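You operate a simulated robot arm through the tools that you are given. There is no shell and no other tool. Be economical: measure what you need, move in short steps, check, and stop when the job is done.

Carry out the task below with a simulated two-armed robot. There is one attempt and no reset: what you move stays moved.

JOB
Put the purple sign from the cream table top on the flat box and the red sign on the blue tile. Stack the grey carton from the cream table top on top of the brown carton. Take the green roll on the white table top and put it away on the white sorting table top. Put the orange mould on the first white shelf second tier from the left. Put the mend sign in the inside of the middle sorting box. Pull the left cupboard door open. Any order will do. Set down upright: mend sign.

The check looks at the end state, three seconds after you hand in, the way a careful person would. Anything else that was tipped, shoved, dropped, spilled or broken makes it a failure.

ROBOT AND FRAMES
Two 7-joint arms with two-finger grippers on one trunk, on a base that drives. Base frame: it is fixed to the floor where the robot stands at the start and does not move with it; the origin is under the middle of the robot, x ahead of it, y to its left, z up; the surface under the hand at the start is at about z = 0.74. Lengths are in m, angles in degrees, forces in N, time in s.
The left shoulder is at the start at [0.06, 0.123, 0.945], the right one opposite. With the tool pointing down near the work surface each hand reaches from about 0.32 to 0.78 m from the robot's upright axis, wherever it stands, measured 20 degrees to its own side. Places, roughly: blue tile (10x10x1 cm) [1, 0.4, 0.7]; carton [0.75, 0.5, 0.75]; first white shelf second tier [-1.9, -6.3, 0.5]; flat box (12x9x3 cm) [0.9, -0.3, 0.8]; green roll (23x4x4 cm) [-0.1, -6.2, 0.8]; inside of the middle sorting box (22x24 cm) [3.18, -5.8, 0.74]; left cupboard door [-1.7, -1.6, 1]; mend sign [-0.25, -6.25, 0.75]; orange mould (5x5x3 cm) [-0.4, -6.3, 0.8]; sign [0.5, 0, 0.75]; white sorting table top [6.9, -4.3, 0.7]. Payload 1.47 kg a hand.
Tool frame (each hand has its own): the origin (TCP) lies between the finger pads and is the grasp point; the fingertips stand 0.016 m ahead of it; z points along the fingers, y is the line along which they close. The gripper opens to 0.087 m. The gripper's body begins 0.055 m behind the TCP.
Orientation is told as [roll, pitch, yaw] about the base's x, y, z axes, in that order, counted from this pose: with the fingers straight down and closing along the base's y, the tool's x points along the base's -x, its y along +y and its z along -z.

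CONTROLS
- The arms move only by the tool nudge_tool. It takes "left_plan", "right_plan" or both (then of equal length, played together; a hand with none holds still); each is a list of rows, each an object of numbers (a shift or turn left out is 0, a gripper value left out holds the last): "dx", "dy", "dz": the shift along the tool's x, y, z in units of 250 mm (1.0 is 250 mm); "wx", "wy", "wz": the turn, a rotation vector about the tool's x, y, z in units of 180 degrees (1.0 is 180 degrees). In form: [{"dx": .., "dy": .., "dz": .., "wx": .., "wy": .., "wz": ..}, ...]. A call has 1 to 10 rows; each row is the pose to reach, as a shift and turn from the pose commanded when the call began, along the tool's axes at that moment. "left_hand" and "right_hand" are, for a hand that has rows, the closure, from 0 (fully open) to 1 (shut), set as the call begins (left out, the last holds). A call with a number of a shift or a turn outside -1 to 1 is refused whole. Each row takes 0.2 s and may step no farther than 0.05 m and 8.6 degrees from the row before; otherwise, or with a gripper value out of range, the whole call is refused. Where a pose cannot be reached the arm comes as near as it can. A force on the tool above 40 N (or 10 N above the force at the start of the call, whichever is more), or a blocked arm, ends the call early, and 0.2 s more pass. The fingers move at their own pace (about 0.153 m/s each) and stop on an object; they squeeze with about 28 N. The grip force told is the motor's: it shows also when the fingers shut on nothing. Time passes only in rows, and 0.2 s behind the last, so rows that repeat a pose let the fingers close. The reply holds the time, the measured pose of the TCP, the force on the tool along the base axes, the opening and the grip force, in the units named above and with some noise, with the torque about the TCP (base axes, N m) and any sound that the robot's microphone picked up.
- Cameras (640 x 400 px; columns grow to the right, rows downward): "scene" is now at [0.082, 0.0225, 1.4951]; the picture's right is [0.30, -0.95, 0.00], its down [-0.74, -0.23, -0.63] and it looks along [0.61, 0.19, -0.77] (base axes); focal length 280 px, centre (320, 200). "left" rides on the left gripper at [0.073, -0.012, -0.09] in its tool frame; the picture's right is [0.16, 0.99, 0.00], its down [-0.72, 0.12, -0.68] and it looks along [-0.67, 0.11, 0.73] (tool axes); focal length 247 px, centre (320, 200). "right" rides on the right gripper at [0.073, 0.012, -0.09] in its tool frame; the picture's right is [-0.16, 0.99, 0.00], its down [-0.72, -0.12, -0.68] and it looks along [-0.67, -0.11, 0.73] (tool axes); focal length 247 px, centre (320, 200). There is no depth. A picture from a camera that has moved, and an enlarged one, comes with that camera's place and axes in the base frame and with its lens.
- snapshot(camera): a new picture of that camera. The clock stands still meanwhile.
- raise_lower(by): slides the trunk up (or, below 0, down) by that many m; the arms and the scene camera ride with it, the base frame stays. It gives what a move gives, with no picture.
- steer(legs): drives the robot by 1 to 6 legs, each [ahead, left, turn to the left] in m, m and degrees, along the robot's own axes; the way and the turn of a leg run together, so that a leg with both is an arc; at most 1.5 m and 180 degrees a leg. The arms and the cameras ride along, it lands a little off, and it stops where it bumps. It gives what a move gives.
- head_to(pan, tilt): turns the head with the scene camera to pan (to the left, within 120 degrees either way) and tilt (down, from -29 to 69), counted from straight ahead of the robot. It gives what a move gives.
- close_up(camera, box): a new picture of the part [left, top, right, bottom] of that camera's present view, enlarged. The clock stands still meanwhile.
- sign_off(): hands the job in; it is judged then, once.

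Work in short steps. Places have to be worked out from the pictures, the camera data and where the tool is seen: move nearer, look again, correct. Check each grasp and each placing, and mend what went wrong. You have 196 turns and 192 pictures in all, those below and enlarged ones among them. Open the grippers and draw the arms clear of the work before you hand the job in, unless the task says otherwise; then end with one line.

The tools are called after "Request:" as a command line: name --argument value ..., lists and objects as JSON in quotes. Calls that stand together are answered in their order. nudge_tool: Moves the arms, as the interface text tells. Its arguments: {"type":"object","properties":{"left_plan":{"type":"array","items":{"type":"object","properties":{"dx":{"type":"number"},"dy":{"type":"number"},"dz":{"type":"number"},"wx":{"type":"number"},"wy":{"type":"number"},"wz":{"type":"number"}}}},"left_hand":{"type":"number"},"right_plan":{"type":"array","items":{"type":"object","properties":{"dx":{"type":"number"},"dy":{"type":"number"},"dz":{"type":"number"},"wx":{"type":"number"},"wy":{"type":"number"},"wz":{"type":"number"}}}},"right_hand":{"type":"number"}},"required":[]} The other tools are called the same way: raise_lower (by) slides the trunk up or down; steer (legs) drives the base; head_to (pan, tilt) turns the head that bears the scene camera; snapshot (camera) takes a picture; close_up (camera, box) takes an enlarged picture of a part of a camera's view; sign_off () hands the job in.

At the start:

```text
time_s: 0.0
left_tool_pos: [0.4965, 0.3818, 1.1192]
left_orientation: [0.0, 0.0, 0.0]
left_ft_force: [0.0, 0.0, 0.2]
left_ft_torque: [-0.02, 0.01, 0.02]
left_grip_width: 0.0869
left_grasp_force: 0.1
right_tool_pos: [0.5538, -0.0042, 1.0705]
right_orientation: [-0.1, 0.1, 0.1]
right_ft_force: [0.1, 0.5, -0.4]
right_ft_torque: [-0.02, 0.0, 0.01]
right_grip_width: 0.0871
right_grasp_force: 0.1
trunk travel left (down, up): [-0.1, 0.13]
robot x, y, heading: [-0.0013, 0.0024, 0.2]
head pan, tilt: [17.3, 50.6]
```

scene: 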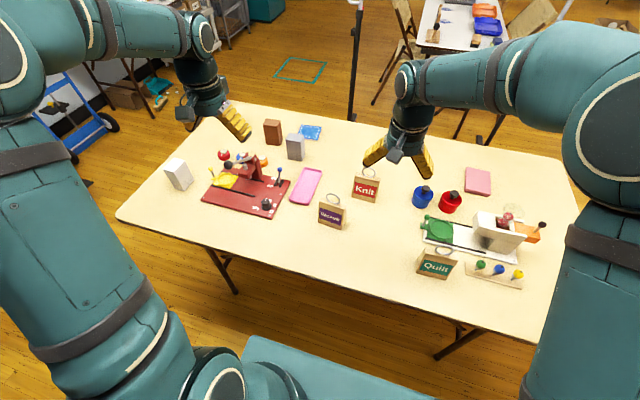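
right: 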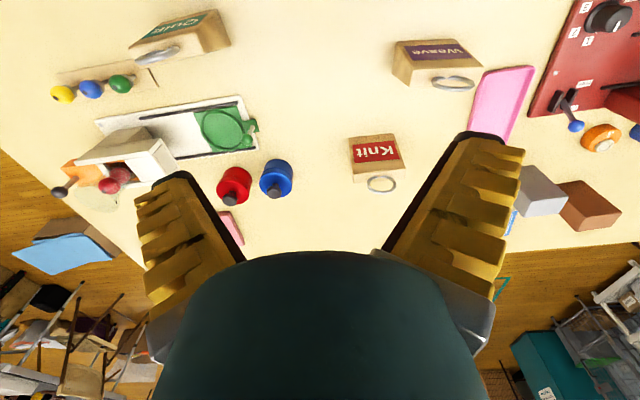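
left: 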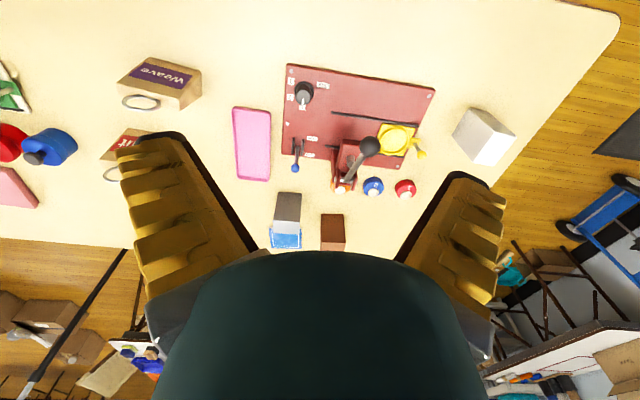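

I'll look closer at the cream table's objects first before planning grasps.

Request:
close_up --camera "scene" --box '[240, 100, 400, 240]'

Request:
close_up --camera "right" --box '[320, 20, 640, 220]'

```text
2.86 times, centred on (320, 170) of scene
camera zoom: at [0.082, 0.0225, 1.4951], right [0.3, -0.95, 0.0], down [-0.74, -0.23, -0.63], along [0.61, 0.19, -0.77], focal length 799 px, centre (320, 286)
```

zoom: 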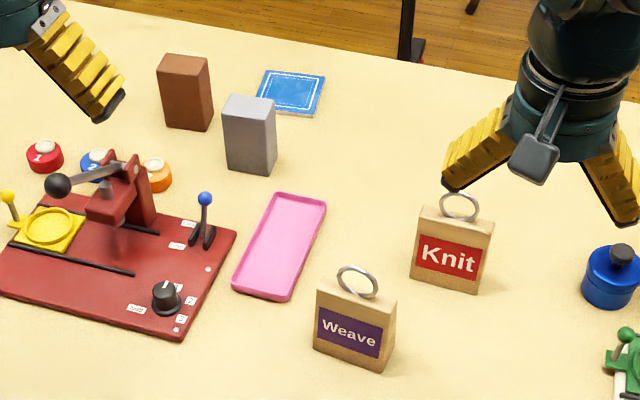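

```text
2.00 times, centred on (480, 120) of right
camera zoom: at [0.4811, 0.0053, 1.1604], right [0.16, 0.99, 0.0], down [0.72, -0.12, 0.68], along [0.67, -0.11, -0.73], focal length 494 px, centre (0, 360)
```

zoom: 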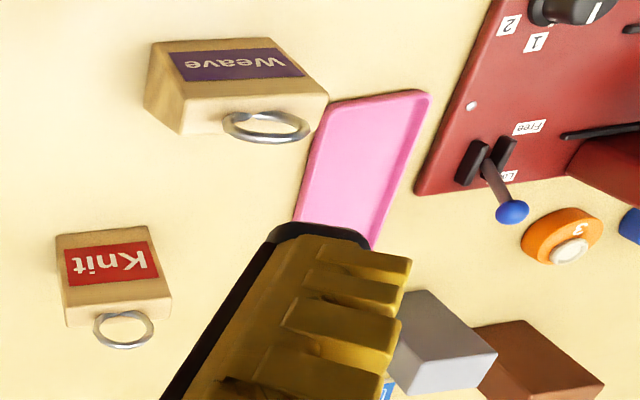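

The signs are about 8.5 cm wide blocks roughly 3 cm thick with a ring on top. The tile is out of reach from here, so I look down to see how far the base can go under the table.

Request:
head_to --pan 0 --tilt 69

Request:
snapshot --camera "scene"

```text
time_s: 0.8
left_tool_pos: [0.4957, 0.3818, 1.1191]
left_orientation: [0.0, 0.0, 0.0]
left_ft_force: [0.0, -0.5, 0.7]
left_ft_torque: [0.0, -0.02, -0.01]
left_grip_width: 0.0868
left_grasp_force: 0.1
right_tool_pos: [0.554, -0.006, 1.0712]
right_orientation: [0.0, 0.0, 0.1]
right_ft_force: [-0.4, 0.3, 0.3]
right_ft_torque: [0.02, -0.01, 0.0]
right_grip_width: 0.0871
right_grasp_force: 0.1
trunk travel left (down, up): [-0.1, 0.13]
robot x, y, heading: [0.0003, -0.0029, -0.1]
head pan, tilt: [0.0, 68.8]
```

```text
186 pictures are left
camera scene: at [0.0649, -0.0002, 1.474], right [0.0, -1.0, 0.0], down [-0.93, 0.0, -0.36], along [0.36, 0.0, -0.93], focal length 280 px, centre (320, 200)
```

scene: 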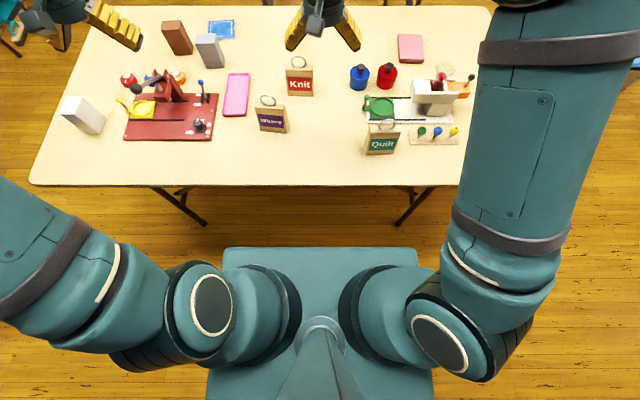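

The base front sits about 10 cm short of the table edge, so I'll take a sign in each hand here and place them from the far side. Left hand goes above the Weave sign (~[0.594, 0.146]) turned to close along x, while the right hand moves aside and turns.

Request:
nudge_tool --left_plan '[{"dx": -0.04, "dy": -0.094, "dz": 0.03, "wz": 0.047}, {"dx": -0.08, "dy": -0.19, "dz": 0.06, "wz": 0.094}, {"dx": -0.12, "dy": -0.283, "dz": 0.09, "wz": 0.141}, {"dx": -0.16, "dy": -0.377, "dz": 0.12, "wz": 0.188}, {"dx": -0.2, "dy": -0.47, "dz": 0.15, "wz": 0.235}, {"dx": -0.24, "dy": -0.566, "dz": 0.18, "wz": 0.282}, {"dx": -0.28, "dy": -0.66, "dz": 0.21, "wz": 0.329}, {"dx": -0.32, "dy": -0.755, "dz": 0.24, "wz": 0.376}, {"dx": -0.36, "dy": -0.85, "dz": 0.27, "wz": 0.423}, {"dx": -0.393, "dy": -0.943, "dz": 0.3, "wz": 0.47}]' --right_plan '[{"dx": -0.018, "dy": -0.09, "wz": -0.047}, {"dx": -0.036, "dy": -0.18, "wz": -0.094}, {"dx": -0.054, "dy": -0.27, "wz": -0.141}, {"dx": -0.072, "dy": -0.36, "wz": -0.188}, {"dx": -0.09, "dy": -0.45, "wz": -0.235}, {"dx": -0.108, "dy": -0.54, "wz": -0.282}, {"dx": -0.126, "dy": -0.63, "wz": -0.329}, {"dx": -0.144, "dy": -0.7, "wz": -0.376}, {"dx": -0.162, "dy": -0.75, "wz": -0.423}, {"dx": -0.18, "dy": -0.78, "wz": -0.47}]'

Request:
snapshot --camera "left"

Request:
snapshot --camera "scene"

```text
time_s: 3.0
left_tool_pos: [0.5955, 0.146, 1.0443]
left_orientation: [0.0, 0.0, -84.7]
left_ft_force: [0.2, 0.3, 0.8]
left_ft_torque: [0.0, -0.01, 0.01]
left_grip_width: 0.0872
left_grasp_force: 0.1
right_tool_pos: [0.6003, -0.2014, 1.0698]
right_orientation: [0.1, -0.1, 84.6]
right_ft_force: [-0.6, 0.0, -0.1]
right_ft_torque: [0.04, 0.0, 0.02]
right_grip_width: 0.0871
right_grasp_force: 0.0
trunk travel left (down, up): [-0.1, 0.13]
robot x, y, heading: [0.0029, 0.002, 0.1]
head pan, tilt: [0.0, 68.8]
```

```text
185 pictures are left
camera left: at [0.5782, 0.2171, 1.133], right [0.97, 0.25, 0.0], down [0.18, -0.71, 0.68], along [0.17, -0.66, -0.73], focal length 247 px, centre (320, 200)
```

left: 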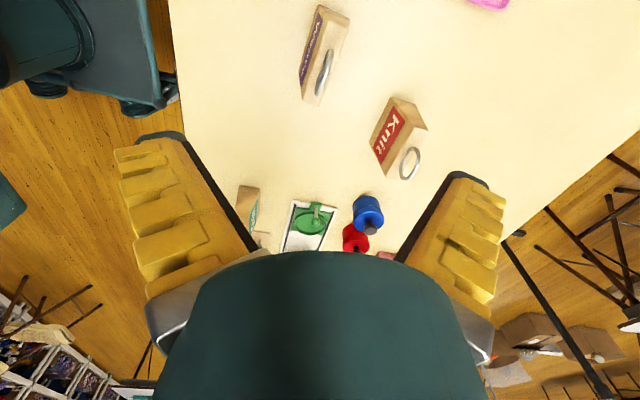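

```text
184 pictures are left
camera scene: at [0.0654, -0.0008, 1.474], right [0.0, -1.0, 0.0], down [-0.93, 0.0, -0.36], along [0.36, 0.0, -0.93], focal length 280 px, centre (320, 200)
```

scene: 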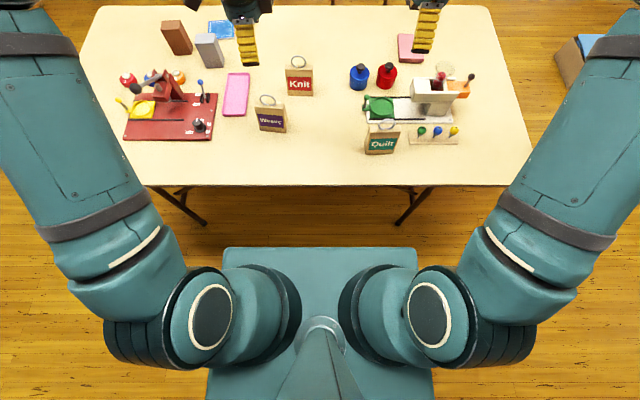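

The left camera looks along y at both signs. I'll enlarge it to measure thickness, height and yaw.

Request:
close_up --camera "left" --box '[260, 0, 460, 200]'

```text
2.00 times, centred on (360, 100) of left
camera zoom: at [0.5782, 0.2171, 1.133], right [0.97, 0.25, 0.0], down [0.18, -0.71, 0.68], along [0.17, -0.66, -0.73], focal length 494 px, centre (240, 400)
```

zoom: 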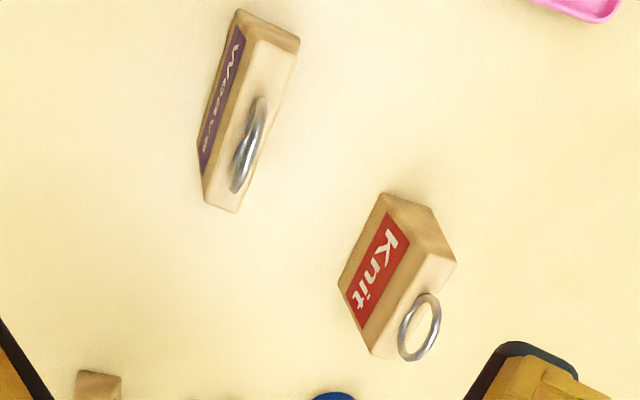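

Weave's top is at about z=0.845, centre [0.600, 0.145], yaw −3°, 2.4 cm thick. I turn the left hand to yaw −93° and descend to z≈0.835.

Request:
nudge_tool --left_plan '[{"dx": -0.006, "dy": 0.018, "wz": 0.023}, {"dx": -0.006, "dy": 0.018, "dz": 0.1, "wz": 0.046}, {"dx": -0.006, "dy": 0.018, "dz": 0.25, "wz": 0.046}, {"dx": -0.006, "dy": 0.018, "dz": 0.4, "wz": 0.046}, {"dx": -0.006, "dy": 0.018, "dz": 0.55, "wz": 0.046}, {"dx": -0.006, "dy": 0.018, "dz": 0.7, "wz": 0.046}, {"dx": -0.006, "dy": 0.018, "dz": 0.835, "wz": 0.046}]' --left_hand 0

Request:
snapshot --camera "left"

```text
time_s: 4.6
left_tool_pos: [0.5984, 0.1473, 0.8353]
left_orientation: [0.0, 0.0, -92.9]
left_ft_force: [-0.5, 0.4, -0.1]
left_ft_torque: [-0.01, 0.02, 0.02]
left_grip_width: 0.0869
left_grasp_force: 0.1
right_tool_pos: [0.6016, -0.1998, 1.0692]
right_orientation: [0.0, 0.0, 84.5]
right_ft_force: [0.4, 0.7, -0.5]
right_ft_torque: [-0.02, 0.03, -0.01]
right_grip_width: 0.087
right_grasp_force: 0.0
trunk travel left (down, up): [-0.1, 0.13]
robot x, y, heading: [0.0027, -0.0032, 0.4]
head pan, tilt: [0.0, 68.8]
```

```text
182 pictures are left
camera left: at [0.5908, 0.2202, 0.9252], right [0.99, 0.11, 0.0], down [0.08, -0.73, 0.68], along [0.07, -0.68, -0.73], focal length 247 px, centre (320, 200)
```

left: 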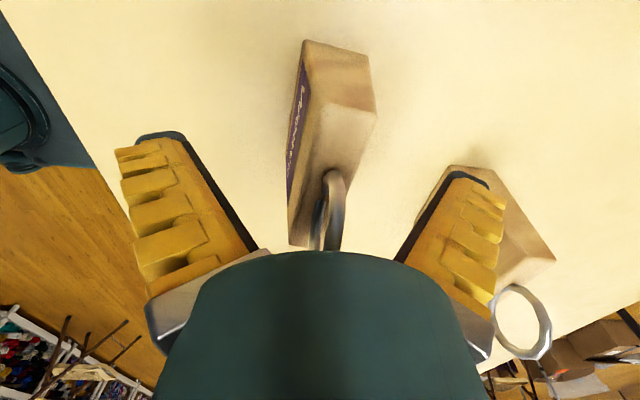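

The sign stands between the fingers with the ring below the palm. Closing the left gripper.

Request:
nudge_tool --left_plan '[{"dz": 0}, {"dz": 0}, {"dz": 0}, {"dz": 0}]' --left_hand 1

```text
time_s: 5.6
left_tool_pos: [0.5976, 0.1457, 0.8382]
left_orientation: [0.1, 0.0, -92.9]
left_ft_force: [-0.1, 1.9, 11.9]
left_ft_torque: [-0.22, 0.01, -0.08]
left_grip_width: 0.0168
left_grasp_force: 28.1
right_tool_pos: [0.6009, -0.1998, 1.0712]
right_orientation: [0.1, 0.0, 84.6]
right_ft_force: [0.8, -0.8, 0.4]
right_ft_torque: [-0.01, 0.0, 0.0]
right_grip_width: 0.0872
right_grasp_force: 0.0
trunk travel left (down, up): [-0.1, 0.13]
robot x, y, heading: [-0.0016, 0.0006, -0.0]
head pan, tilt: [0.0, 68.8]
```

Gripped at 1.7 cm; the sign seems slightly wedge-shaped with upward force. I lift gently and check the hold.

Request:
nudge_tool --left_plan '[{"dz": -0.05}, {"dz": -0.12}, {"dz": -0.2}, {"dz": -0.3}, {"dz": -0.3}]'

Request:
snapshot --camera "left"

```text
time_s: 6.8
left_tool_pos: [0.6004, 0.1455, 0.9108]
left_orientation: [-0.1, 0.0, -93.0]
left_ft_force: [-0.5, -0.3, -1.9]
left_ft_torque: [0.0, 0.03, -0.02]
left_grip_width: 0.0125
left_grasp_force: 28.0
right_tool_pos: [0.6021, -0.2005, 1.0696]
right_orientation: [0.1, 0.0, 84.7]
right_ft_force: [0.6, 0.6, -0.1]
right_ft_torque: [0.01, 0.0, 0.06]
right_grip_width: 0.0872
right_grasp_force: 0.1
trunk travel left (down, up): [-0.1, 0.13]
robot x, y, heading: [0.0019, 0.0024, 0.1]
head pan, tilt: [0.0, 68.8]
```

```text
181 pictures are left
camera left: at [0.593, 0.2195, 0.9991], right [0.99, 0.11, 0.0], down [0.08, -0.73, 0.68], along [0.07, -0.68, -0.73], focal length 247 px, centre (320, 200)
```

left: 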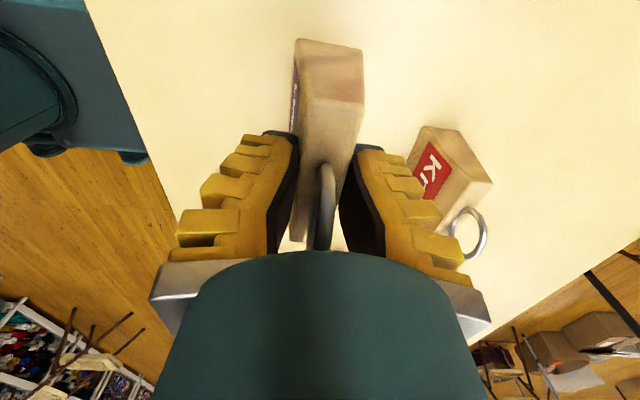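

Request:
close_up --camera "left" --box '[240, 20, 420, 260]'

Request:
close_up --camera "scene" --box '[200, 40, 360, 140]'

```text
1.67 times, centred on (330, 140) of left
camera zoom: at [0.593, 0.2195, 0.9991], right [0.99, 0.11, 0.0], down [0.08, -0.73, 0.68], along [0.07, -0.68, -0.73], focal length 412 px, centre (303, 300)
```

zoom: 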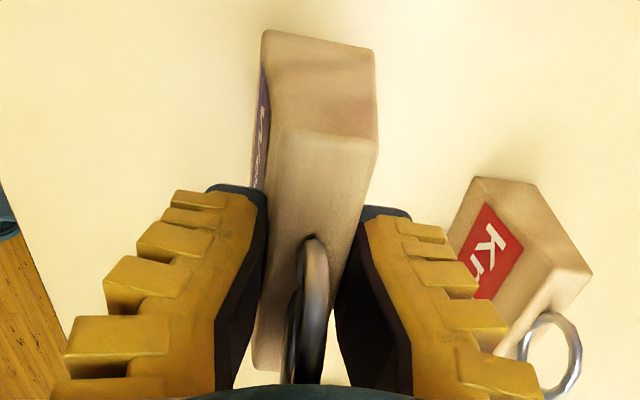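

```text
4.00 times, centred on (280, 90) of scene
camera zoom: at [0.0653, -0.0001, 1.474], right [0.0, -1.0, 0.0], down [-0.93, 0.0, -0.36], along [0.36, 0.0, -0.93], focal length 1119 px, centre (480, 640)
```

zoom: 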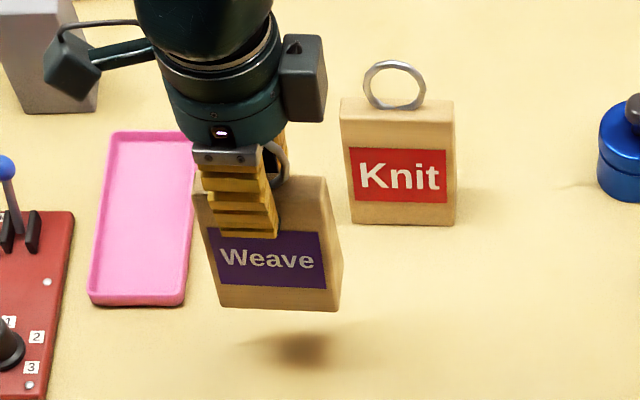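

Weave is lifted cleanly. I carry it up and aside to the left, and bring the right hand toward the Knit sign (centre ≈ [0.738, 0.066]).

Request:
nudge_tool --left_plan '[{"dz": -0.15}, {"dz": -0.3}, {"dx": 0.1, "dy": -0.07, "dz": -0.42}, {"dx": 0.22, "dy": -0.14, "dz": -0.5}, {"dx": 0.34, "dy": -0.22, "dz": -0.56}, {"dx": 0.46, "dy": -0.3, "dz": -0.56}, {"dx": 0.58, "dy": -0.38, "dz": -0.56}, {"dx": 0.7, "dy": -0.46, "dz": -0.56}, {"dx": 0.82, "dy": -0.53, "dz": -0.56}, {"dx": 0.94, "dy": -0.6, "dz": -0.56}]' --right_plan '[{"dx": 0}, {"dx": 0}, {"dx": 0, "dy": -0.1}, {"dx": -0.1, "dy": -0.2, "wz": -0.036}, {"dx": -0.22, "dy": -0.3, "wz": -0.036}, {"dx": -0.34, "dy": -0.4, "wz": -0.036}, {"dx": -0.46, "dy": -0.466, "wz": -0.036}, {"dx": -0.58, "dy": -0.466, "wz": -0.036}, {"dx": -0.71, "dy": -0.466, "wz": -0.036}, {"dx": -0.848, "dy": -0.466, "wz": -0.036}]'

Request:
snapshot --camera "right"

```text
time_s: 9.0
left_tool_pos: [0.4614, 0.3882, 1.0501]
left_orientation: [0.1, 0.1, -92.9]
left_ft_force: [-0.6, 0.0, -2.1]
left_ft_torque: [-0.01, 0.0, 0.03]
left_grip_width: 0.0125
left_grasp_force: 27.7
right_tool_pos: [0.7172, -0.0012, 1.067]
right_orientation: [-0.1, 0.0, 91.1]
right_ft_force: [1.1, 0.9, 0.1]
right_ft_torque: [-0.03, -0.04, -0.02]
right_grip_width: 0.0871
right_grasp_force: 0.1
right hand out of reach, approached as far as the arm can: row 9, 10
trunk travel left (down, up): [-0.1, 0.13]
robot x, y, heading: [0.0007, 0.0013, -0.2]
head pan, tilt: [0.0, 68.8]
```

```text
178 pictures are left
camera right: at [0.7054, -0.0748, 1.157], right [-0.99, 0.14, 0.0], down [0.1, 0.73, 0.68], along [0.1, 0.67, -0.73], focal length 247 px, centre (320, 200)
```

right: 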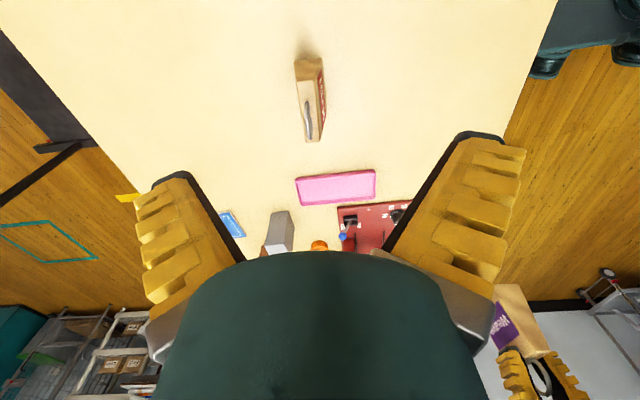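

Slightly out of reach, so I drive ahead 8 cm (staying short of the table edge) and adjust.

Request:
steer --legs '[[0.08, 0.03, 0]]'

Request:
snapshot --camera "right"

```text
time_s: 10.1
left_tool_pos: [0.5443, 0.417, 1.0492]
left_orientation: [-0.1, 0.0, -92.9]
left_ft_force: [-0.5, -0.6, -2.6]
left_ft_torque: [-0.01, 0.01, 0.02]
left_grip_width: 0.0124
left_grasp_force: 28.4
right_tool_pos: [0.7995, 0.0292, 1.0646]
right_orientation: [0.1, 0.0, 91.0]
right_ft_force: [0.2, -1.1, 0.0]
right_ft_torque: [0.01, 0.01, 0.03]
right_grip_width: 0.087
right_grasp_force: 0.1
trunk travel left (down, up): [-0.1, 0.13]
robot x, y, heading: [0.0834, 0.0311, -0.0]
head pan, tilt: [0.0, 68.8]
```

```text
177 pictures are left
camera right: at [0.7885, -0.0454, 1.1549], right [-0.99, 0.14, 0.0], down [0.1, 0.73, 0.68], along [0.09, 0.67, -0.73], focal length 247 px, centre (320, 200)
```

right: 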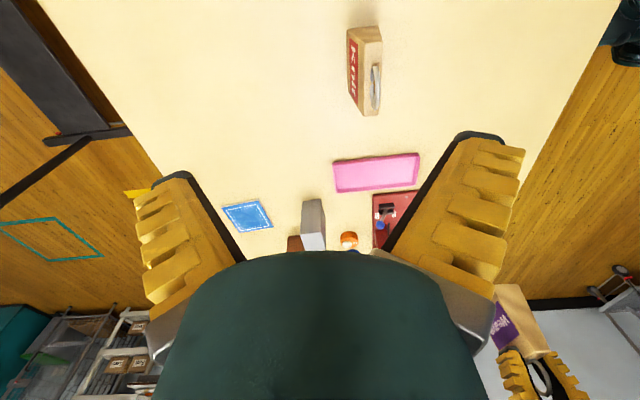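

Knit top centre measures ≈ [0.739, 0.064]. I move above it to z≈0.95.

Request:
nudge_tool --right_plan '[{"dx": -0.035, "dy": 0.06, "dz": 0.1}, {"dx": -0.07, "dy": 0.12, "dz": 0.2}, {"dx": -0.11, "dy": 0.18, "dz": 0.33}, {"dx": -0.143, "dy": 0.24, "dz": 0.458}]'

Request:
snapshot --camera "right"

```text
time_s: 11.1
left_tool_pos: [0.5434, 0.4176, 1.0494]
left_orientation: [0.0, 0.0, -92.8]
left_ft_force: [-0.3, 0.6, -1.3]
left_ft_torque: [-0.02, -0.01, 0.02]
left_grip_width: 0.0125
left_grasp_force: 28.1
right_tool_pos: [0.738, 0.0637, 0.9508]
right_orientation: [0.0, 0.0, 90.9]
right_ft_force: [1.2, 0.1, -1.3]
right_ft_torque: [0.0, 0.02, 0.01]
right_grip_width: 0.0872
right_grasp_force: 0.1
trunk travel left (down, up): [-0.1, 0.13]
robot x, y, heading: [0.0798, 0.0319, 0.1]
head pan, tilt: [0.0, 68.8]
```

```text
176 pictures are left
camera right: at [0.7269, -0.0099, 1.0397], right [-0.99, 0.14, 0.0], down [0.1, 0.73, 0.68], along [0.1, 0.67, -0.73], focal length 247 px, centre (320, 200)
```

right: 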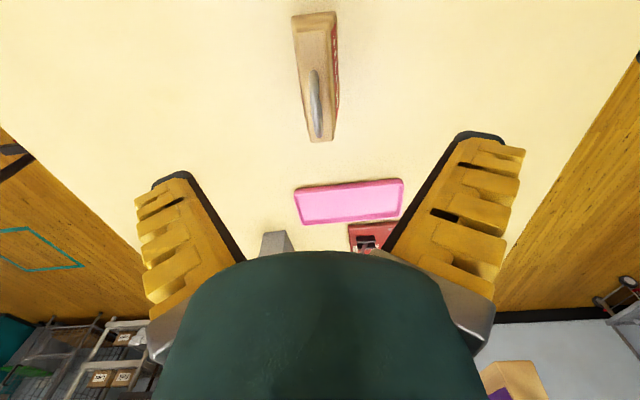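

Well centred. Descend to z≈0.832 and close.

Request:
nudge_tool --right_plan '[{"dy": -0.008, "dz": 0.12}, {"dy": -0.008, "dz": 0.24}, {"dy": -0.008, "dz": 0.36}, {"dy": -0.008, "dz": 0.475}]'

Request:
nudge_tool --right_plan '[{"dz": 0}, {"dz": 0}, {"dz": 0}, {"dz": 0}]' --right_hand 1

Request:
nudge_tool --right_plan '[{"dz": -0.05}, {"dz": -0.12}, {"dz": -0.2}, {"dz": -0.3}, {"dz": -0.45}, {"dz": -0.6}]'

Request:
snapshot --camera "scene"

```text
time_s: 12.1
left_tool_pos: [0.5447, 0.4168, 1.0508]
left_orientation: [0.0, 0.0, -93.0]
left_ft_force: [0.6, 0.4, -1.2]
left_ft_torque: [0.03, 0.01, 0.0]
left_grip_width: 0.0126
left_grasp_force: 27.7
right_tool_pos: [0.7394, 0.0627, 0.8311]
right_orientation: [0.0, 0.0, 91.0]
right_ft_force: [0.3, 0.6, 0.5]
right_ft_torque: [-0.01, 0.02, -0.01]
right_grip_width: 0.0869
right_grasp_force: 0.1
trunk travel left (down, up): [-0.1, 0.13]
robot x, y, heading: [0.0794, 0.0303, 0.1]
head pan, tilt: [0.0, 68.8]
```

```text
time_s: 13.1
left_tool_pos: [0.5428, 0.4169, 1.0499]
left_orientation: [0.1, 0.0, -92.9]
left_ft_force: [0.1, 0.0, -1.6]
left_ft_torque: [-0.04, 0.01, -0.01]
left_grip_width: 0.0127
left_grasp_force: 27.8
right_tool_pos: [0.7388, 0.0635, 0.8313]
right_orientation: [-0.2, 0.0, 91.0]
right_ft_force: [0.5, 0.3, 11.3]
right_ft_torque: [-0.08, 0.0, -0.11]
right_grip_width: 0.0179
right_grasp_force: 28.4
trunk travel left (down, up): [-0.1, 0.13]
robot x, y, heading: [0.0837, 0.0287, 0.2]
head pan, tilt: [0.0, 68.8]
```

```text
time_s: 14.5
left_tool_pos: [0.5435, 0.417, 1.0496]
left_orientation: [0.1, -0.1, -93.0]
left_ft_force: [-0.2, 0.7, -1.0]
left_ft_torque: [0.01, 0.01, -0.01]
left_grip_width: 0.0126
left_grasp_force: 27.4
right_tool_pos: [0.7377, 0.0606, 0.9793]
right_orientation: [0.0, 0.0, 91.1]
right_ft_force: [-0.7, 0.5, -1.6]
right_ft_torque: [0.02, 0.02, -0.03]
right_grip_width: 0.014
right_grasp_force: 27.5
trunk travel left (down, up): [-0.1, 0.13]
robot x, y, heading: [0.0806, 0.033, 0.0]
head pan, tilt: [0.0, 68.8]
```

```text
175 pictures are left
camera scene: at [0.1452, 0.0301, 1.474], right [0.0, -1.0, 0.0], down [-0.93, 0.0, -0.36], along [0.36, 0.0, -0.93], focal length 280 px, centre (320, 200)
```

scene: 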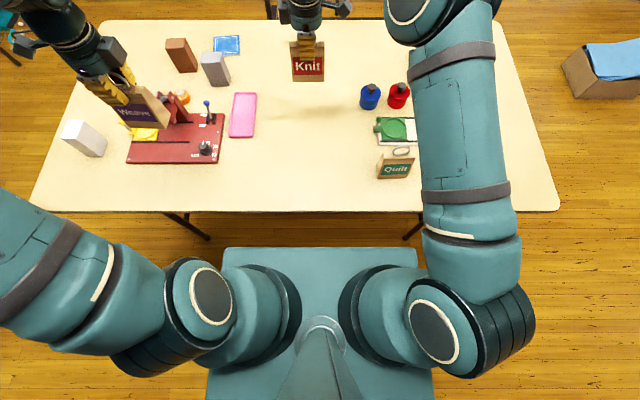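

Both signs are held. Now I look around to choose a way to the far side.

Request:
head_to --pan -40 --tilt 30

Request:
snapshot --camera "scene"

Request:
head_to --pan 35 --tilt 30

Request:
snapshot --camera "scene"

```text
time_s: 15.6
left_tool_pos: [0.5438, 0.417, 1.0497]
left_orientation: [0.1, 0.0, -92.9]
left_ft_force: [-0.2, 0.2, -1.6]
left_ft_torque: [-0.01, -0.02, -0.02]
left_grip_width: 0.0124
left_grasp_force: 28.1
right_tool_pos: [0.7394, 0.0609, 0.9785]
right_orientation: [-0.1, 0.0, 91.1]
right_ft_force: [-0.4, 0.9, -1.3]
right_ft_torque: [-0.02, -0.01, -0.02]
right_grip_width: 0.0139
right_grasp_force: 28.2
trunk travel left (down, up): [-0.1, 0.13]
robot x, y, heading: [0.0812, 0.0283, -0.3]
head pan, tilt: [-40.0, 30.0]
```

```text
174 pictures are left
camera scene: at [0.159, -0.028, 1.5254], right [-0.64, -0.77, 0.0], down [-0.38, 0.32, -0.87], along [0.66, -0.56, -0.5], focal length 280 px, centre (320, 200)
```

scene: 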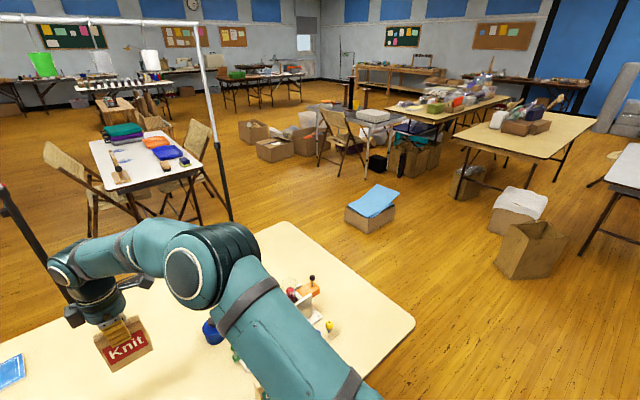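

```text
time_s: 17.0
left_tool_pos: [0.5444, 0.4168, 1.0498]
left_orientation: [-0.1, 0.0, -92.9]
left_ft_force: [0.2, -0.8, -1.4]
left_ft_torque: [0.0, -0.02, -0.04]
left_grip_width: 0.012
left_grasp_force: 28.1
right_tool_pos: [0.7384, 0.0606, 0.9802]
right_orientation: [0.1, 0.0, 91.0]
right_ft_force: [0.8, 0.2, -1.4]
right_ft_torque: [0.0, -0.01, 0.01]
right_grip_width: 0.0137
right_grasp_force: 28.2
trunk travel left (down, up): [-0.1, 0.13]
robot x, y, heading: [0.0775, 0.029, -0.1]
head pan, tilt: [35.0, 30.0]
```

```text
173 pictures are left
camera scene: at [0.1639, 0.0819, 1.5255], right [0.57, -0.82, 0.0], down [-0.41, -0.29, -0.87], along [0.71, 0.5, -0.5], focal length 280 px, centre (320, 200)
```

scene: 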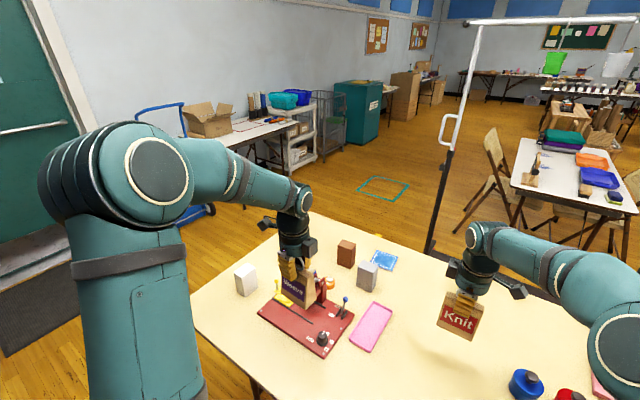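

The left camera geometry shows the torso front is only ~0.16 m ahead, so the end sides of the table are workable: flat box from the right end, tile and cartons from the left end. I lift and draw in the right hand, then drive round to the right end.

Request:
nudge_tool --right_plan '[{"dz": -0.15}, {"dz": -0.3, "dy": 0.1}, {"dz": -0.4, "dy": 0.2, "dx": 0.1}, {"dz": -0.4, "dy": 0.3, "dx": 0.25}, {"dz": -0.4, "dy": 0.4, "dx": 0.4}, {"dz": -0.4, "dy": 0.4, "dx": 0.55}]'

Request:
steer --legs '[[-0.45, 0, 0], [0, -1.25, 0], [1.2, 0, 0]]'

Request:
head_to --pan 40 --tilt 45

Request:
snapshot --camera "scene"

```text
time_s: 18.4
left_tool_pos: [0.5447, 0.4168, 1.0506]
left_orientation: [0.0, 0.0, -92.9]
left_ft_force: [-0.1, -0.5, -2.1]
left_ft_torque: [-0.01, -0.01, 0.0]
left_grip_width: 0.0122
left_grasp_force: 27.8
right_tool_pos: [0.6414, -0.0758, 1.0814]
right_orientation: [0.0, 0.1, 91.1]
right_ft_force: [0.0, -0.2, -1.5]
right_ft_torque: [0.01, 0.01, -0.03]
right_grip_width: 0.0139
right_grasp_force: 28.2
trunk travel left (down, up): [-0.1, 0.13]
robot x, y, heading: [0.0767, 0.0321, 0.1]
head pan, tilt: [35.0, 30.0]
```

```text
time_s: 37.8
left_tool_pos: [1.273, -0.8113, 1.0496]
left_orientation: [0.0, 0.0, -90.4]
left_ft_force: [0.6, -0.5, -1.9]
left_ft_torque: [-0.02, -0.02, 0.0]
left_grip_width: 0.0124
left_grasp_force: 28.3
right_tool_pos: [1.3922, -1.2996, 1.0811]
right_orientation: [0.1, 0.0, 93.5]
right_ft_force: [-0.1, -0.4, -0.9]
right_ft_torque: [0.01, -0.01, -0.04]
right_grip_width: 0.0135
right_grasp_force: 28.0
trunk travel left (down, up): [-0.1, 0.13]
robot x, y, heading: [0.8268, -1.2185, 2.5]
head pan, tilt: [35.0, 30.0]
```

```text
time_s: 38.6
left_tool_pos: [1.273, -0.812, 1.0496]
left_orientation: [0.0, 0.0, -90.3]
left_ft_force: [0.4, 1.2, -2.8]
left_ft_torque: [-0.03, 0.0, -0.02]
left_grip_width: 0.0124
left_grasp_force: 27.8
right_tool_pos: [1.3914, -1.2996, 1.0816]
right_orientation: [-0.1, 0.0, 93.5]
right_ft_force: [0.6, -0.3, -1.0]
right_ft_torque: [0.0, -0.01, -0.03]
right_grip_width: 0.0138
right_grasp_force: 28.3
trunk travel left (down, up): [-0.1, 0.13]
robot x, y, heading: [0.8272, -1.2187, 2.4]
head pan, tilt: [40.0, 45.0]
```

```text
172 pictures are left
camera scene: at [0.8962, -1.1631, 1.5029], right [0.67, -0.74, 0.0], down [-0.52, -0.48, -0.71], along [0.52, 0.48, -0.71], focal length 280 px, centre (320, 200)
```

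scene: 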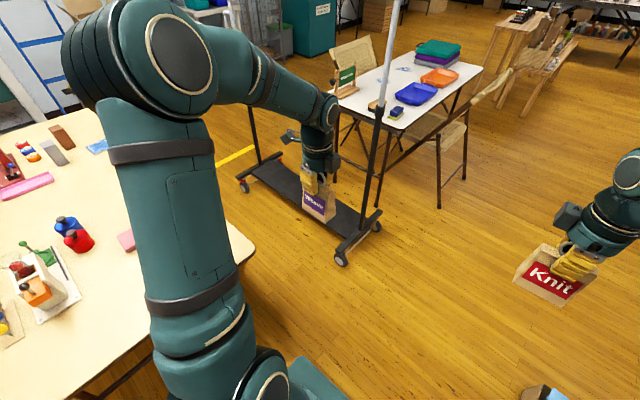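

At the right end. Turning left to face the table, then approaching by 0.25 m.

Request:
steer --legs '[[0, 0, 87.5], [0.25, 0, 0]]'

Request:
head_to --pan 0 --tilt 60

Request:
snapshot --camera "scene"

Request:
snapshot --camera "left"

```text
time_s: 44.2
left_tool_pos: [0.4247, -0.514, 1.0489]
left_orientation: [-0.1, 0.0, -1.7]
left_ft_force: [-0.2, 0.5, -1.0]
left_ft_torque: [-0.01, 0.02, 0.04]
left_grip_width: 0.012
left_grasp_force: 28.6
right_tool_pos: [0.9147, -0.4048, 1.0806]
right_orientation: [0.1, -0.1, -177.7]
right_ft_force: [0.3, -0.5, -2.5]
right_ft_torque: [-0.04, 0.02, 0.02]
right_grip_width: 0.0137
right_grasp_force: 27.9
trunk travel left (down, up): [-0.1, 0.13]
robot x, y, heading: [0.8233, -0.9672, 91.1]
head pan, tilt: [40.0, 45.0]
```

```text
time_s: 45.2
left_tool_pos: [0.4259, -0.5146, 1.0501]
left_orientation: [-0.1, 0.0, -1.6]
left_ft_force: [0.2, -0.8, -1.6]
left_ft_torque: [0.0, 0.0, -0.03]
left_grip_width: 0.012
left_grasp_force: 28.3
right_tool_pos: [0.9143, -0.4056, 1.082]
right_orientation: [0.0, 0.0, -177.7]
right_ft_force: [-0.3, 0.1, -2.1]
right_ft_torque: [0.02, -0.03, -0.02]
right_grip_width: 0.0136
right_grasp_force: 28.3
trunk travel left (down, up): [-0.1, 0.13]
robot x, y, heading: [0.8217, -0.9713, 91.3]
head pan, tilt: [0.0, 60.0]
```

```text
171 pictures are left
camera scene: at [0.8189, -0.892, 1.4834], right [1.0, 0.02, 0.0], down [0.02, -0.87, -0.5], along [-0.01, 0.5, -0.87], focal length 280 px, centre (320, 200)
```

scene: 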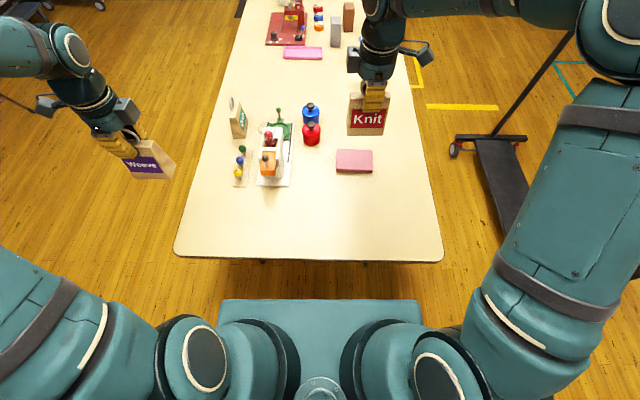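

```text
170 pictures are left
camera left: at [0.3525, -0.5234, 1.1387], right [-0.13, 0.99, 0.0], down [0.73, 0.1, 0.68], along [0.67, 0.09, -0.73], focal length 247 px, centre (320, 200)
```

left: 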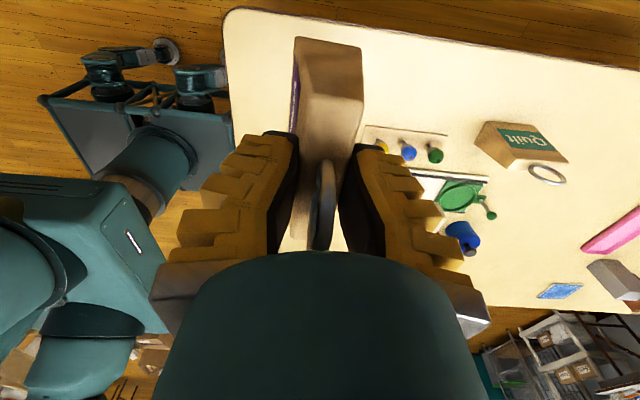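

The left camera clearly sees the robot's slim column and the table. I clear the right hand outward and bring Weave (left) toward the flat box (~[0.91, −0.33]).

Request:
nudge_tool --left_plan '[{"dx": -0.1, "dy": 0.05}, {"dx": -0.2, "dy": 0.1}, {"dx": -0.3, "dy": 0.15}, {"dx": -0.4, "dy": 0.2}, {"dx": -0.5, "dy": 0.25}, {"dx": -0.6, "dy": 0.3}, {"dx": -0.7, "dy": 0.35}, {"dx": -0.8, "dy": 0.4}, {"dx": -0.9, "dy": 0.45}, {"dx": -1.0, "dy": 0.5}]' --right_plan '[{"dx": 0.1, "dy": 0.05}, {"dx": 0.2, "dy": 0.1}, {"dx": 0.3, "dy": 0.15}, {"dx": 0.4, "dy": 0.2}, {"dx": 0.5, "dy": 0.25}, {"dx": 0.6, "dy": 0.3}, {"dx": 0.7, "dy": 0.35}, {"dx": 0.8, "dy": 0.4}, {"dx": 0.86, "dy": 0.43}, {"dx": 0.86, "dy": 0.43}]'

Request:
nudge_tool --left_plan '[{"dx": -0.15, "dy": 0.04}, {"dx": -0.3, "dy": 0.08}, {"dx": -0.45, "dy": 0.12}, {"dx": -0.6, "dy": 0.16}, {"dx": -0.75, "dy": 0.2}, {"dx": -0.9, "dy": 0.22}]'

Request:
snapshot --camera "left"

Request:
snapshot --camera "scene"

```text
time_s: 47.4
left_tool_pos: [0.6788, -0.3945, 1.0523]
left_orientation: [0.0, 0.1, -1.6]
left_ft_force: [0.6, 0.1, -2.3]
left_ft_torque: [-0.03, 0.04, -0.01]
left_grip_width: 0.012
left_grasp_force: 28.5
right_tool_pos: [1.135, -0.5043, 1.0833]
right_orientation: [-0.1, 0.0, -177.8]
right_ft_force: [0.4, 1.0, -1.8]
right_ft_torque: [0.0, 0.03, 0.01]
right_grip_width: 0.0134
right_grasp_force: 28.0
trunk travel left (down, up): [-0.1, 0.13]
robot x, y, heading: [0.8229, -0.9694, 91.2]
head pan, tilt: [0.0, 60.0]
```

```text
time_s: 48.8
left_tool_pos: [0.9056, -0.3478, 1.0494]
left_orientation: [0.1, 0.0, -1.6]
left_ft_force: [0.6, -0.7, -2.0]
left_ft_torque: [0.01, 0.02, 0.02]
left_grip_width: 0.0119
left_grasp_force: 28.2
right_tool_pos: [1.1353, -0.505, 1.0832]
right_orientation: [0.0, 0.0, -177.6]
right_ft_force: [0.0, -0.6, -1.0]
right_ft_torque: [-0.04, 0.01, -0.01]
right_grip_width: 0.0135
right_grasp_force: 27.8
trunk travel left (down, up): [-0.1, 0.13]
robot x, y, heading: [0.8238, -0.9678, 91.1]
head pan, tilt: [0.0, 60.0]
```

```text
169 pictures are left
camera left: at [0.8335, -0.3565, 1.138], right [-0.13, 0.99, 0.0], down [0.73, 0.1, 0.68], along [0.67, 0.09, -0.73], focal length 247 px, centre (320, 200)
```

left: 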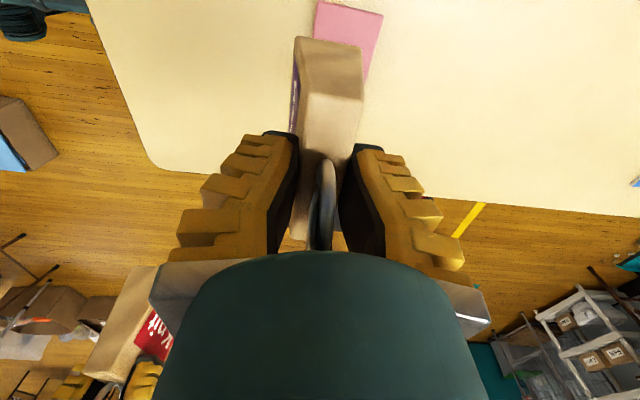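

```text
168 pictures are left
camera scene: at [0.8202, -0.8919, 1.4834], right [1.0, 0.02, 0.0], down [0.02, -0.87, -0.5], along [-0.01, 0.5, -0.87], focal length 280 px, centre (320, 200)
```

scene: 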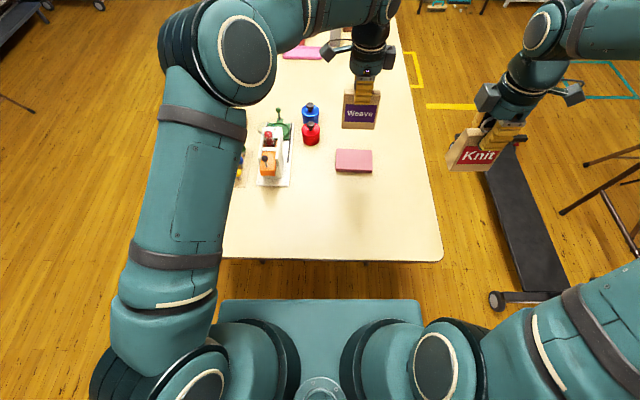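

Flat box centre is about [0.915, −0.325]. I shift and lower Weave to just above it (z≈0.90) and look.

Request:
nudge_tool --left_plan '[{"dx": -0.02, "dy": 0.092}, {"dx": -0.02, "dy": 0.092, "dz": 0.15}, {"dx": -0.02, "dy": 0.092, "dz": 0.3}, {"dx": -0.02, "dy": 0.092, "dz": 0.45}, {"dx": -0.02, "dy": 0.092, "dz": 0.58}]'

Request:
close_up --camera "scene" --box '[280, 60, 440, 200]'

Request:
snapshot --camera "left"

```text
time_s: 50.0
left_tool_pos: [0.9126, -0.3259, 0.9042]
left_orientation: [0.0, 0.0, -1.6]
left_ft_force: [0.3, -0.2, -0.8]
left_ft_torque: [-0.03, 0.0, 0.02]
left_grip_width: 0.0122
left_grasp_force: 27.7
right_tool_pos: [1.1338, -0.5025, 1.0832]
right_orientation: [-0.1, 0.0, -177.7]
right_ft_force: [0.7, -0.7, -0.8]
right_ft_torque: [-0.03, 0.01, -0.01]
right_grip_width: 0.0137
right_grasp_force: 27.4
trunk travel left (down, up): [-0.1, 0.13]
robot x, y, heading: [0.8241, -0.9725, 90.9]
head pan, tilt: [0.0, 60.0]
```

```text
2.86 times, centred on (360, 130) of scene
camera zoom: at [0.8194, -0.8915, 1.4833], right [1.0, 0.02, 0.0], down [0.02, -0.87, -0.5], along [-0.01, 0.5, -0.87], focal length 799 px, centre (206, 400)
```

zoom: 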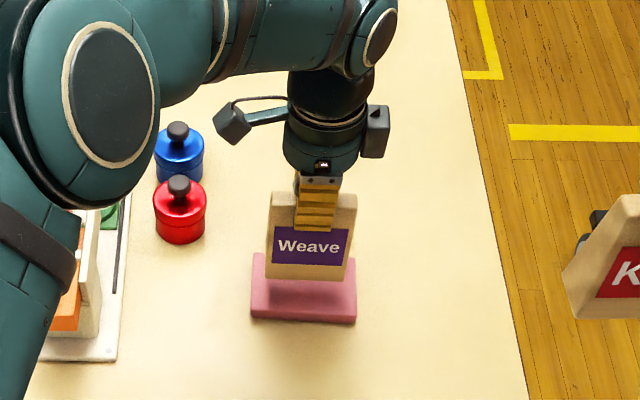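

```text
166 pictures are left
camera left: at [0.8403, -0.335, 0.9935], right [-0.13, 0.99, 0.0], down [0.73, 0.1, 0.68], along [0.67, 0.09, -0.73], focal length 247 px, centre (320, 200)
```

left: 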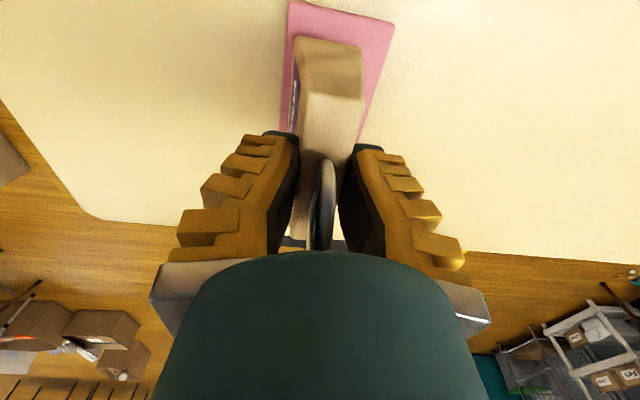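

Good alignment; sign bottom is ~3 cm above the box. I lower slowly until contact.

Request:
nudge_tool --left_plan '[{"dy": 0.028, "dz": 0.04}, {"dy": 0.028, "dz": 0.07}, {"dy": 0.028, "dz": 0.09}, {"dy": 0.028, "dz": 0.105}, {"dy": 0.028, "dz": 0.12}]'

Request:
close_up --camera "scene" --box '[280, 60, 440, 200]'

```text
time_s: 51.2
left_tool_pos: [0.9124, -0.3173, 0.8745]
left_orientation: [0.0, 0.0, -1.6]
left_ft_force: [0.3, 0.6, -1.5]
left_ft_torque: [-0.02, -0.02, 0.02]
left_grip_width: 0.012
left_grasp_force: 28.1
right_tool_pos: [1.1342, -0.5047, 1.083]
right_orientation: [0.0, 0.0, -177.8]
right_ft_force: [0.0, -0.6, -1.6]
right_ft_torque: [0.01, 0.03, -0.01]
right_grip_width: 0.0135
right_grasp_force: 27.6
trunk travel left (down, up): [-0.1, 0.13]
robot x, y, heading: [0.8193, -0.9719, 91.3]
head pan, tilt: [0.0, 60.0]
```

```text
2.86 times, centred on (360, 130) of scene
camera zoom: at [0.8192, -0.8918, 1.4834], right [1.0, 0.02, 0.0], down [0.02, -0.87, -0.5], along [-0.01, 0.5, -0.87], focal length 799 px, centre (206, 400)
```

zoom: 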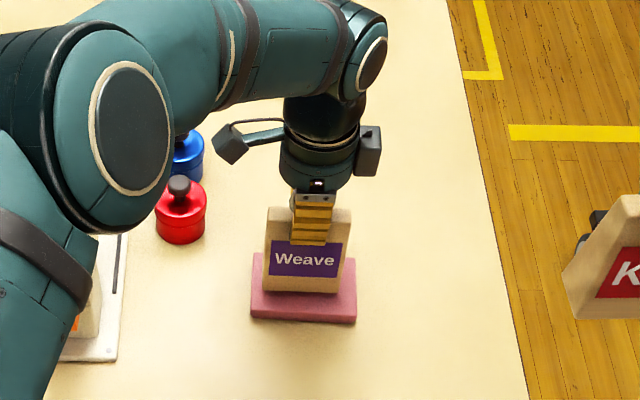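

Centred on the box. Continue lowering a few mm until contact.

Request:
nudge_tool --left_plan '[{"dz": 0.01}, {"dz": 0.02}, {"dz": 0.03}, {"dz": 0.04}, {"dz": 0.05}]'

```text
time_s: 52.4
left_tool_pos: [0.9112, -0.3183, 0.8634]
left_orientation: [-0.1, 0.0, -1.6]
left_ft_force: [-0.6, -0.9, 3.8]
left_ft_torque: [-0.05, 0.02, 0.01]
left_grip_width: 0.0136
left_grasp_force: 27.6
right_tool_pos: [1.1338, -0.5061, 1.0844]
right_orientation: [0.0, -0.1, -177.6]
right_ft_force: [-0.9, -0.9, -2.0]
right_ft_torque: [-0.01, -0.01, 0.01]
right_grip_width: 0.0133
right_grasp_force: 28.2
trunk travel left (down, up): [-0.1, 0.13]
robot x, y, heading: [0.8212, -0.9701, 91.1]
head pan, tilt: [0.0, 60.0]
```

Contact felt. Open the left gripper and lift straight up.

Request:
nudge_tool --left_plan '[{"dz": 0}, {"dz": 0}, {"dz": 0}, {"dz": 0}, {"dz": -0.1}, {"dz": -0.25}, {"dz": -0.4}, {"dz": -0.6}, {"dz": -0.75}]' --left_hand 0

Request:
close_up --camera "scene" --box '[280, 60, 440, 200]'

```text
time_s: 54.4
left_tool_pos: [0.9115, -0.3178, 1.0513]
left_orientation: [-0.1, 0.0, -1.5]
left_ft_force: [0.7, 0.3, 0.1]
left_ft_torque: [0.01, 0.05, 0.03]
left_grip_width: 0.0871
left_grasp_force: 0.1
right_tool_pos: [1.1343, -0.5053, 1.0823]
right_orientation: [-0.1, -0.1, -177.7]
right_ft_force: [0.7, -0.1, -1.7]
right_ft_torque: [-0.02, 0.0, -0.02]
right_grip_width: 0.0134
right_grasp_force: 28.0
trunk travel left (down, up): [-0.1, 0.13]
robot x, y, heading: [0.8226, -0.9694, 91.2]
head pan, tilt: [0.0, 60.0]
```

```text
2.86 times, centred on (360, 130) of scene
camera zoom: at [0.8192, -0.8923, 1.4834], right [1.0, 0.02, 0.0], down [0.02, -0.87, -0.5], along [-0.01, 0.5, -0.87], focal length 799 px, centre (206, 400)
```

zoom: 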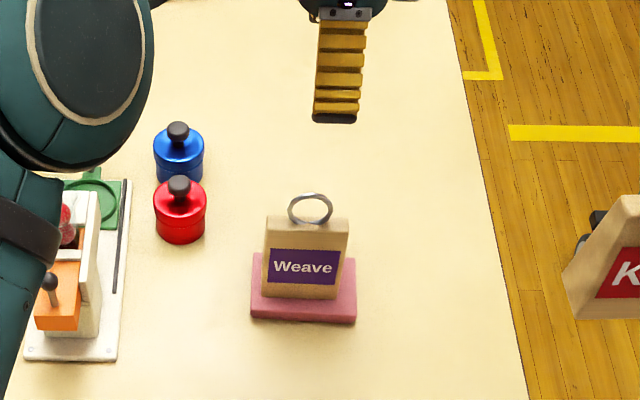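

Weave stands upright on the box. Before driving round to the left end via the near side, I check that way for obstacles.

Request:
head_to --pan 75 --tilt 30

Request:
snapshot --camera "scene"

```text
time_s: 55.9
left_tool_pos: [0.9111, -0.3186, 1.051]
left_orientation: [0.0, -0.1, -1.6]
left_ft_force: [-0.4, -0.3, -0.2]
left_ft_torque: [0.01, 0.0, 0.0]
left_grip_width: 0.0871
left_grasp_force: 0.0
right_tool_pos: [1.1343, -0.505, 1.0835]
right_orientation: [0.0, 0.0, -177.7]
right_ft_force: [0.4, 0.0, -2.0]
right_ft_torque: [0.01, 0.04, 0.02]
right_grip_width: 0.0135
right_grasp_force: 28.0
trunk travel left (down, up): [-0.1, 0.13]
robot x, y, heading: [0.8225, -0.9683, 91.3]
head pan, tilt: [75.0, 30.0]
```

```text
163 pictures are left
camera scene: at [0.7327, -0.9372, 1.5255], right [0.24, 0.97, 0.0], down [0.49, -0.12, -0.87], along [-0.84, 0.21, -0.5], focal length 280 px, centre (320, 200)
```

scene: 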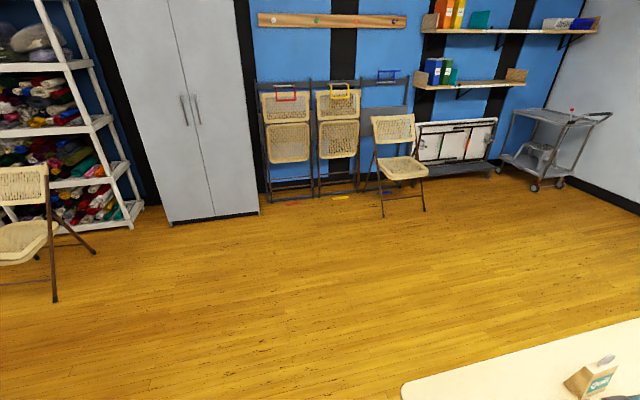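

The near side is open. Driving round: back, left, ahead, right, then turn.

Request:
steer --legs '[[-0.25, 0, 0], [0, 1.1, 0], [1.3, 0, 0], [1.3, 0, 0], [0, -1.25, 0]]'

Request:
head_to --pan -90 --tilt 45

Request:
snapshot --camera "scene"

```text
time_s: 90.2
left_tool_pos: [1.0721, 2.0027, 1.051]
left_orientation: [0.0, -0.1, -2.5]
left_ft_force: [0.1, -0.3, 0.1]
left_ft_torque: [0.0, 0.01, 0.0]
left_grip_width: 0.087
left_grasp_force: 0.0
right_tool_pos: [1.2926, 1.813, 1.082]
right_orientation: [0.0, 0.1, -178.5]
right_ft_force: [0.3, 0.2, -1.3]
right_ft_torque: [0.0, 0.01, -0.05]
right_grip_width: 0.0133
right_grasp_force: 27.9
trunk travel left (down, up): [-0.1, 0.13]
robot x, y, heading: [0.9697, 1.356, 90.5]
head pan, tilt: [75.0, 30.0]
```

```text
time_s: 92.7
left_tool_pos: [1.0718, 2.0034, 1.0508]
left_orientation: [-0.1, 0.1, -2.5]
left_ft_force: [0.2, 0.4, 0.3]
left_ft_torque: [0.02, 0.01, 0.0]
left_grip_width: 0.0872
left_grasp_force: 0.1
right_tool_pos: [1.2916, 1.813, 1.0826]
right_orientation: [0.0, 0.0, -178.5]
right_ft_force: [-1.1, 0.8, -1.1]
right_ft_torque: [0.02, 0.02, -0.01]
right_grip_width: 0.013
right_grasp_force: 28.1
trunk travel left (down, up): [-0.1, 0.13]
robot x, y, heading: [0.9735, 1.3583, 90.4]
head pan, tilt: [-90.0, 45.0]
```

```text
162 pictures are left
camera scene: at [1.053, 1.3643, 1.5029], right [0.01, -1.0, 0.0], down [-0.71, 0.0, -0.71], along [0.71, 0.0, -0.71], focal length 280 px, centre (320, 200)
```

scene: 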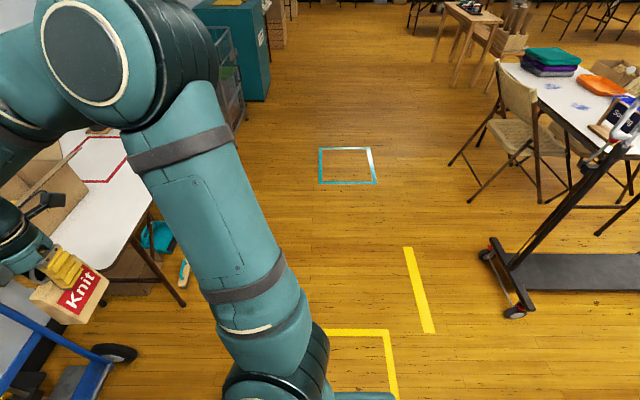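

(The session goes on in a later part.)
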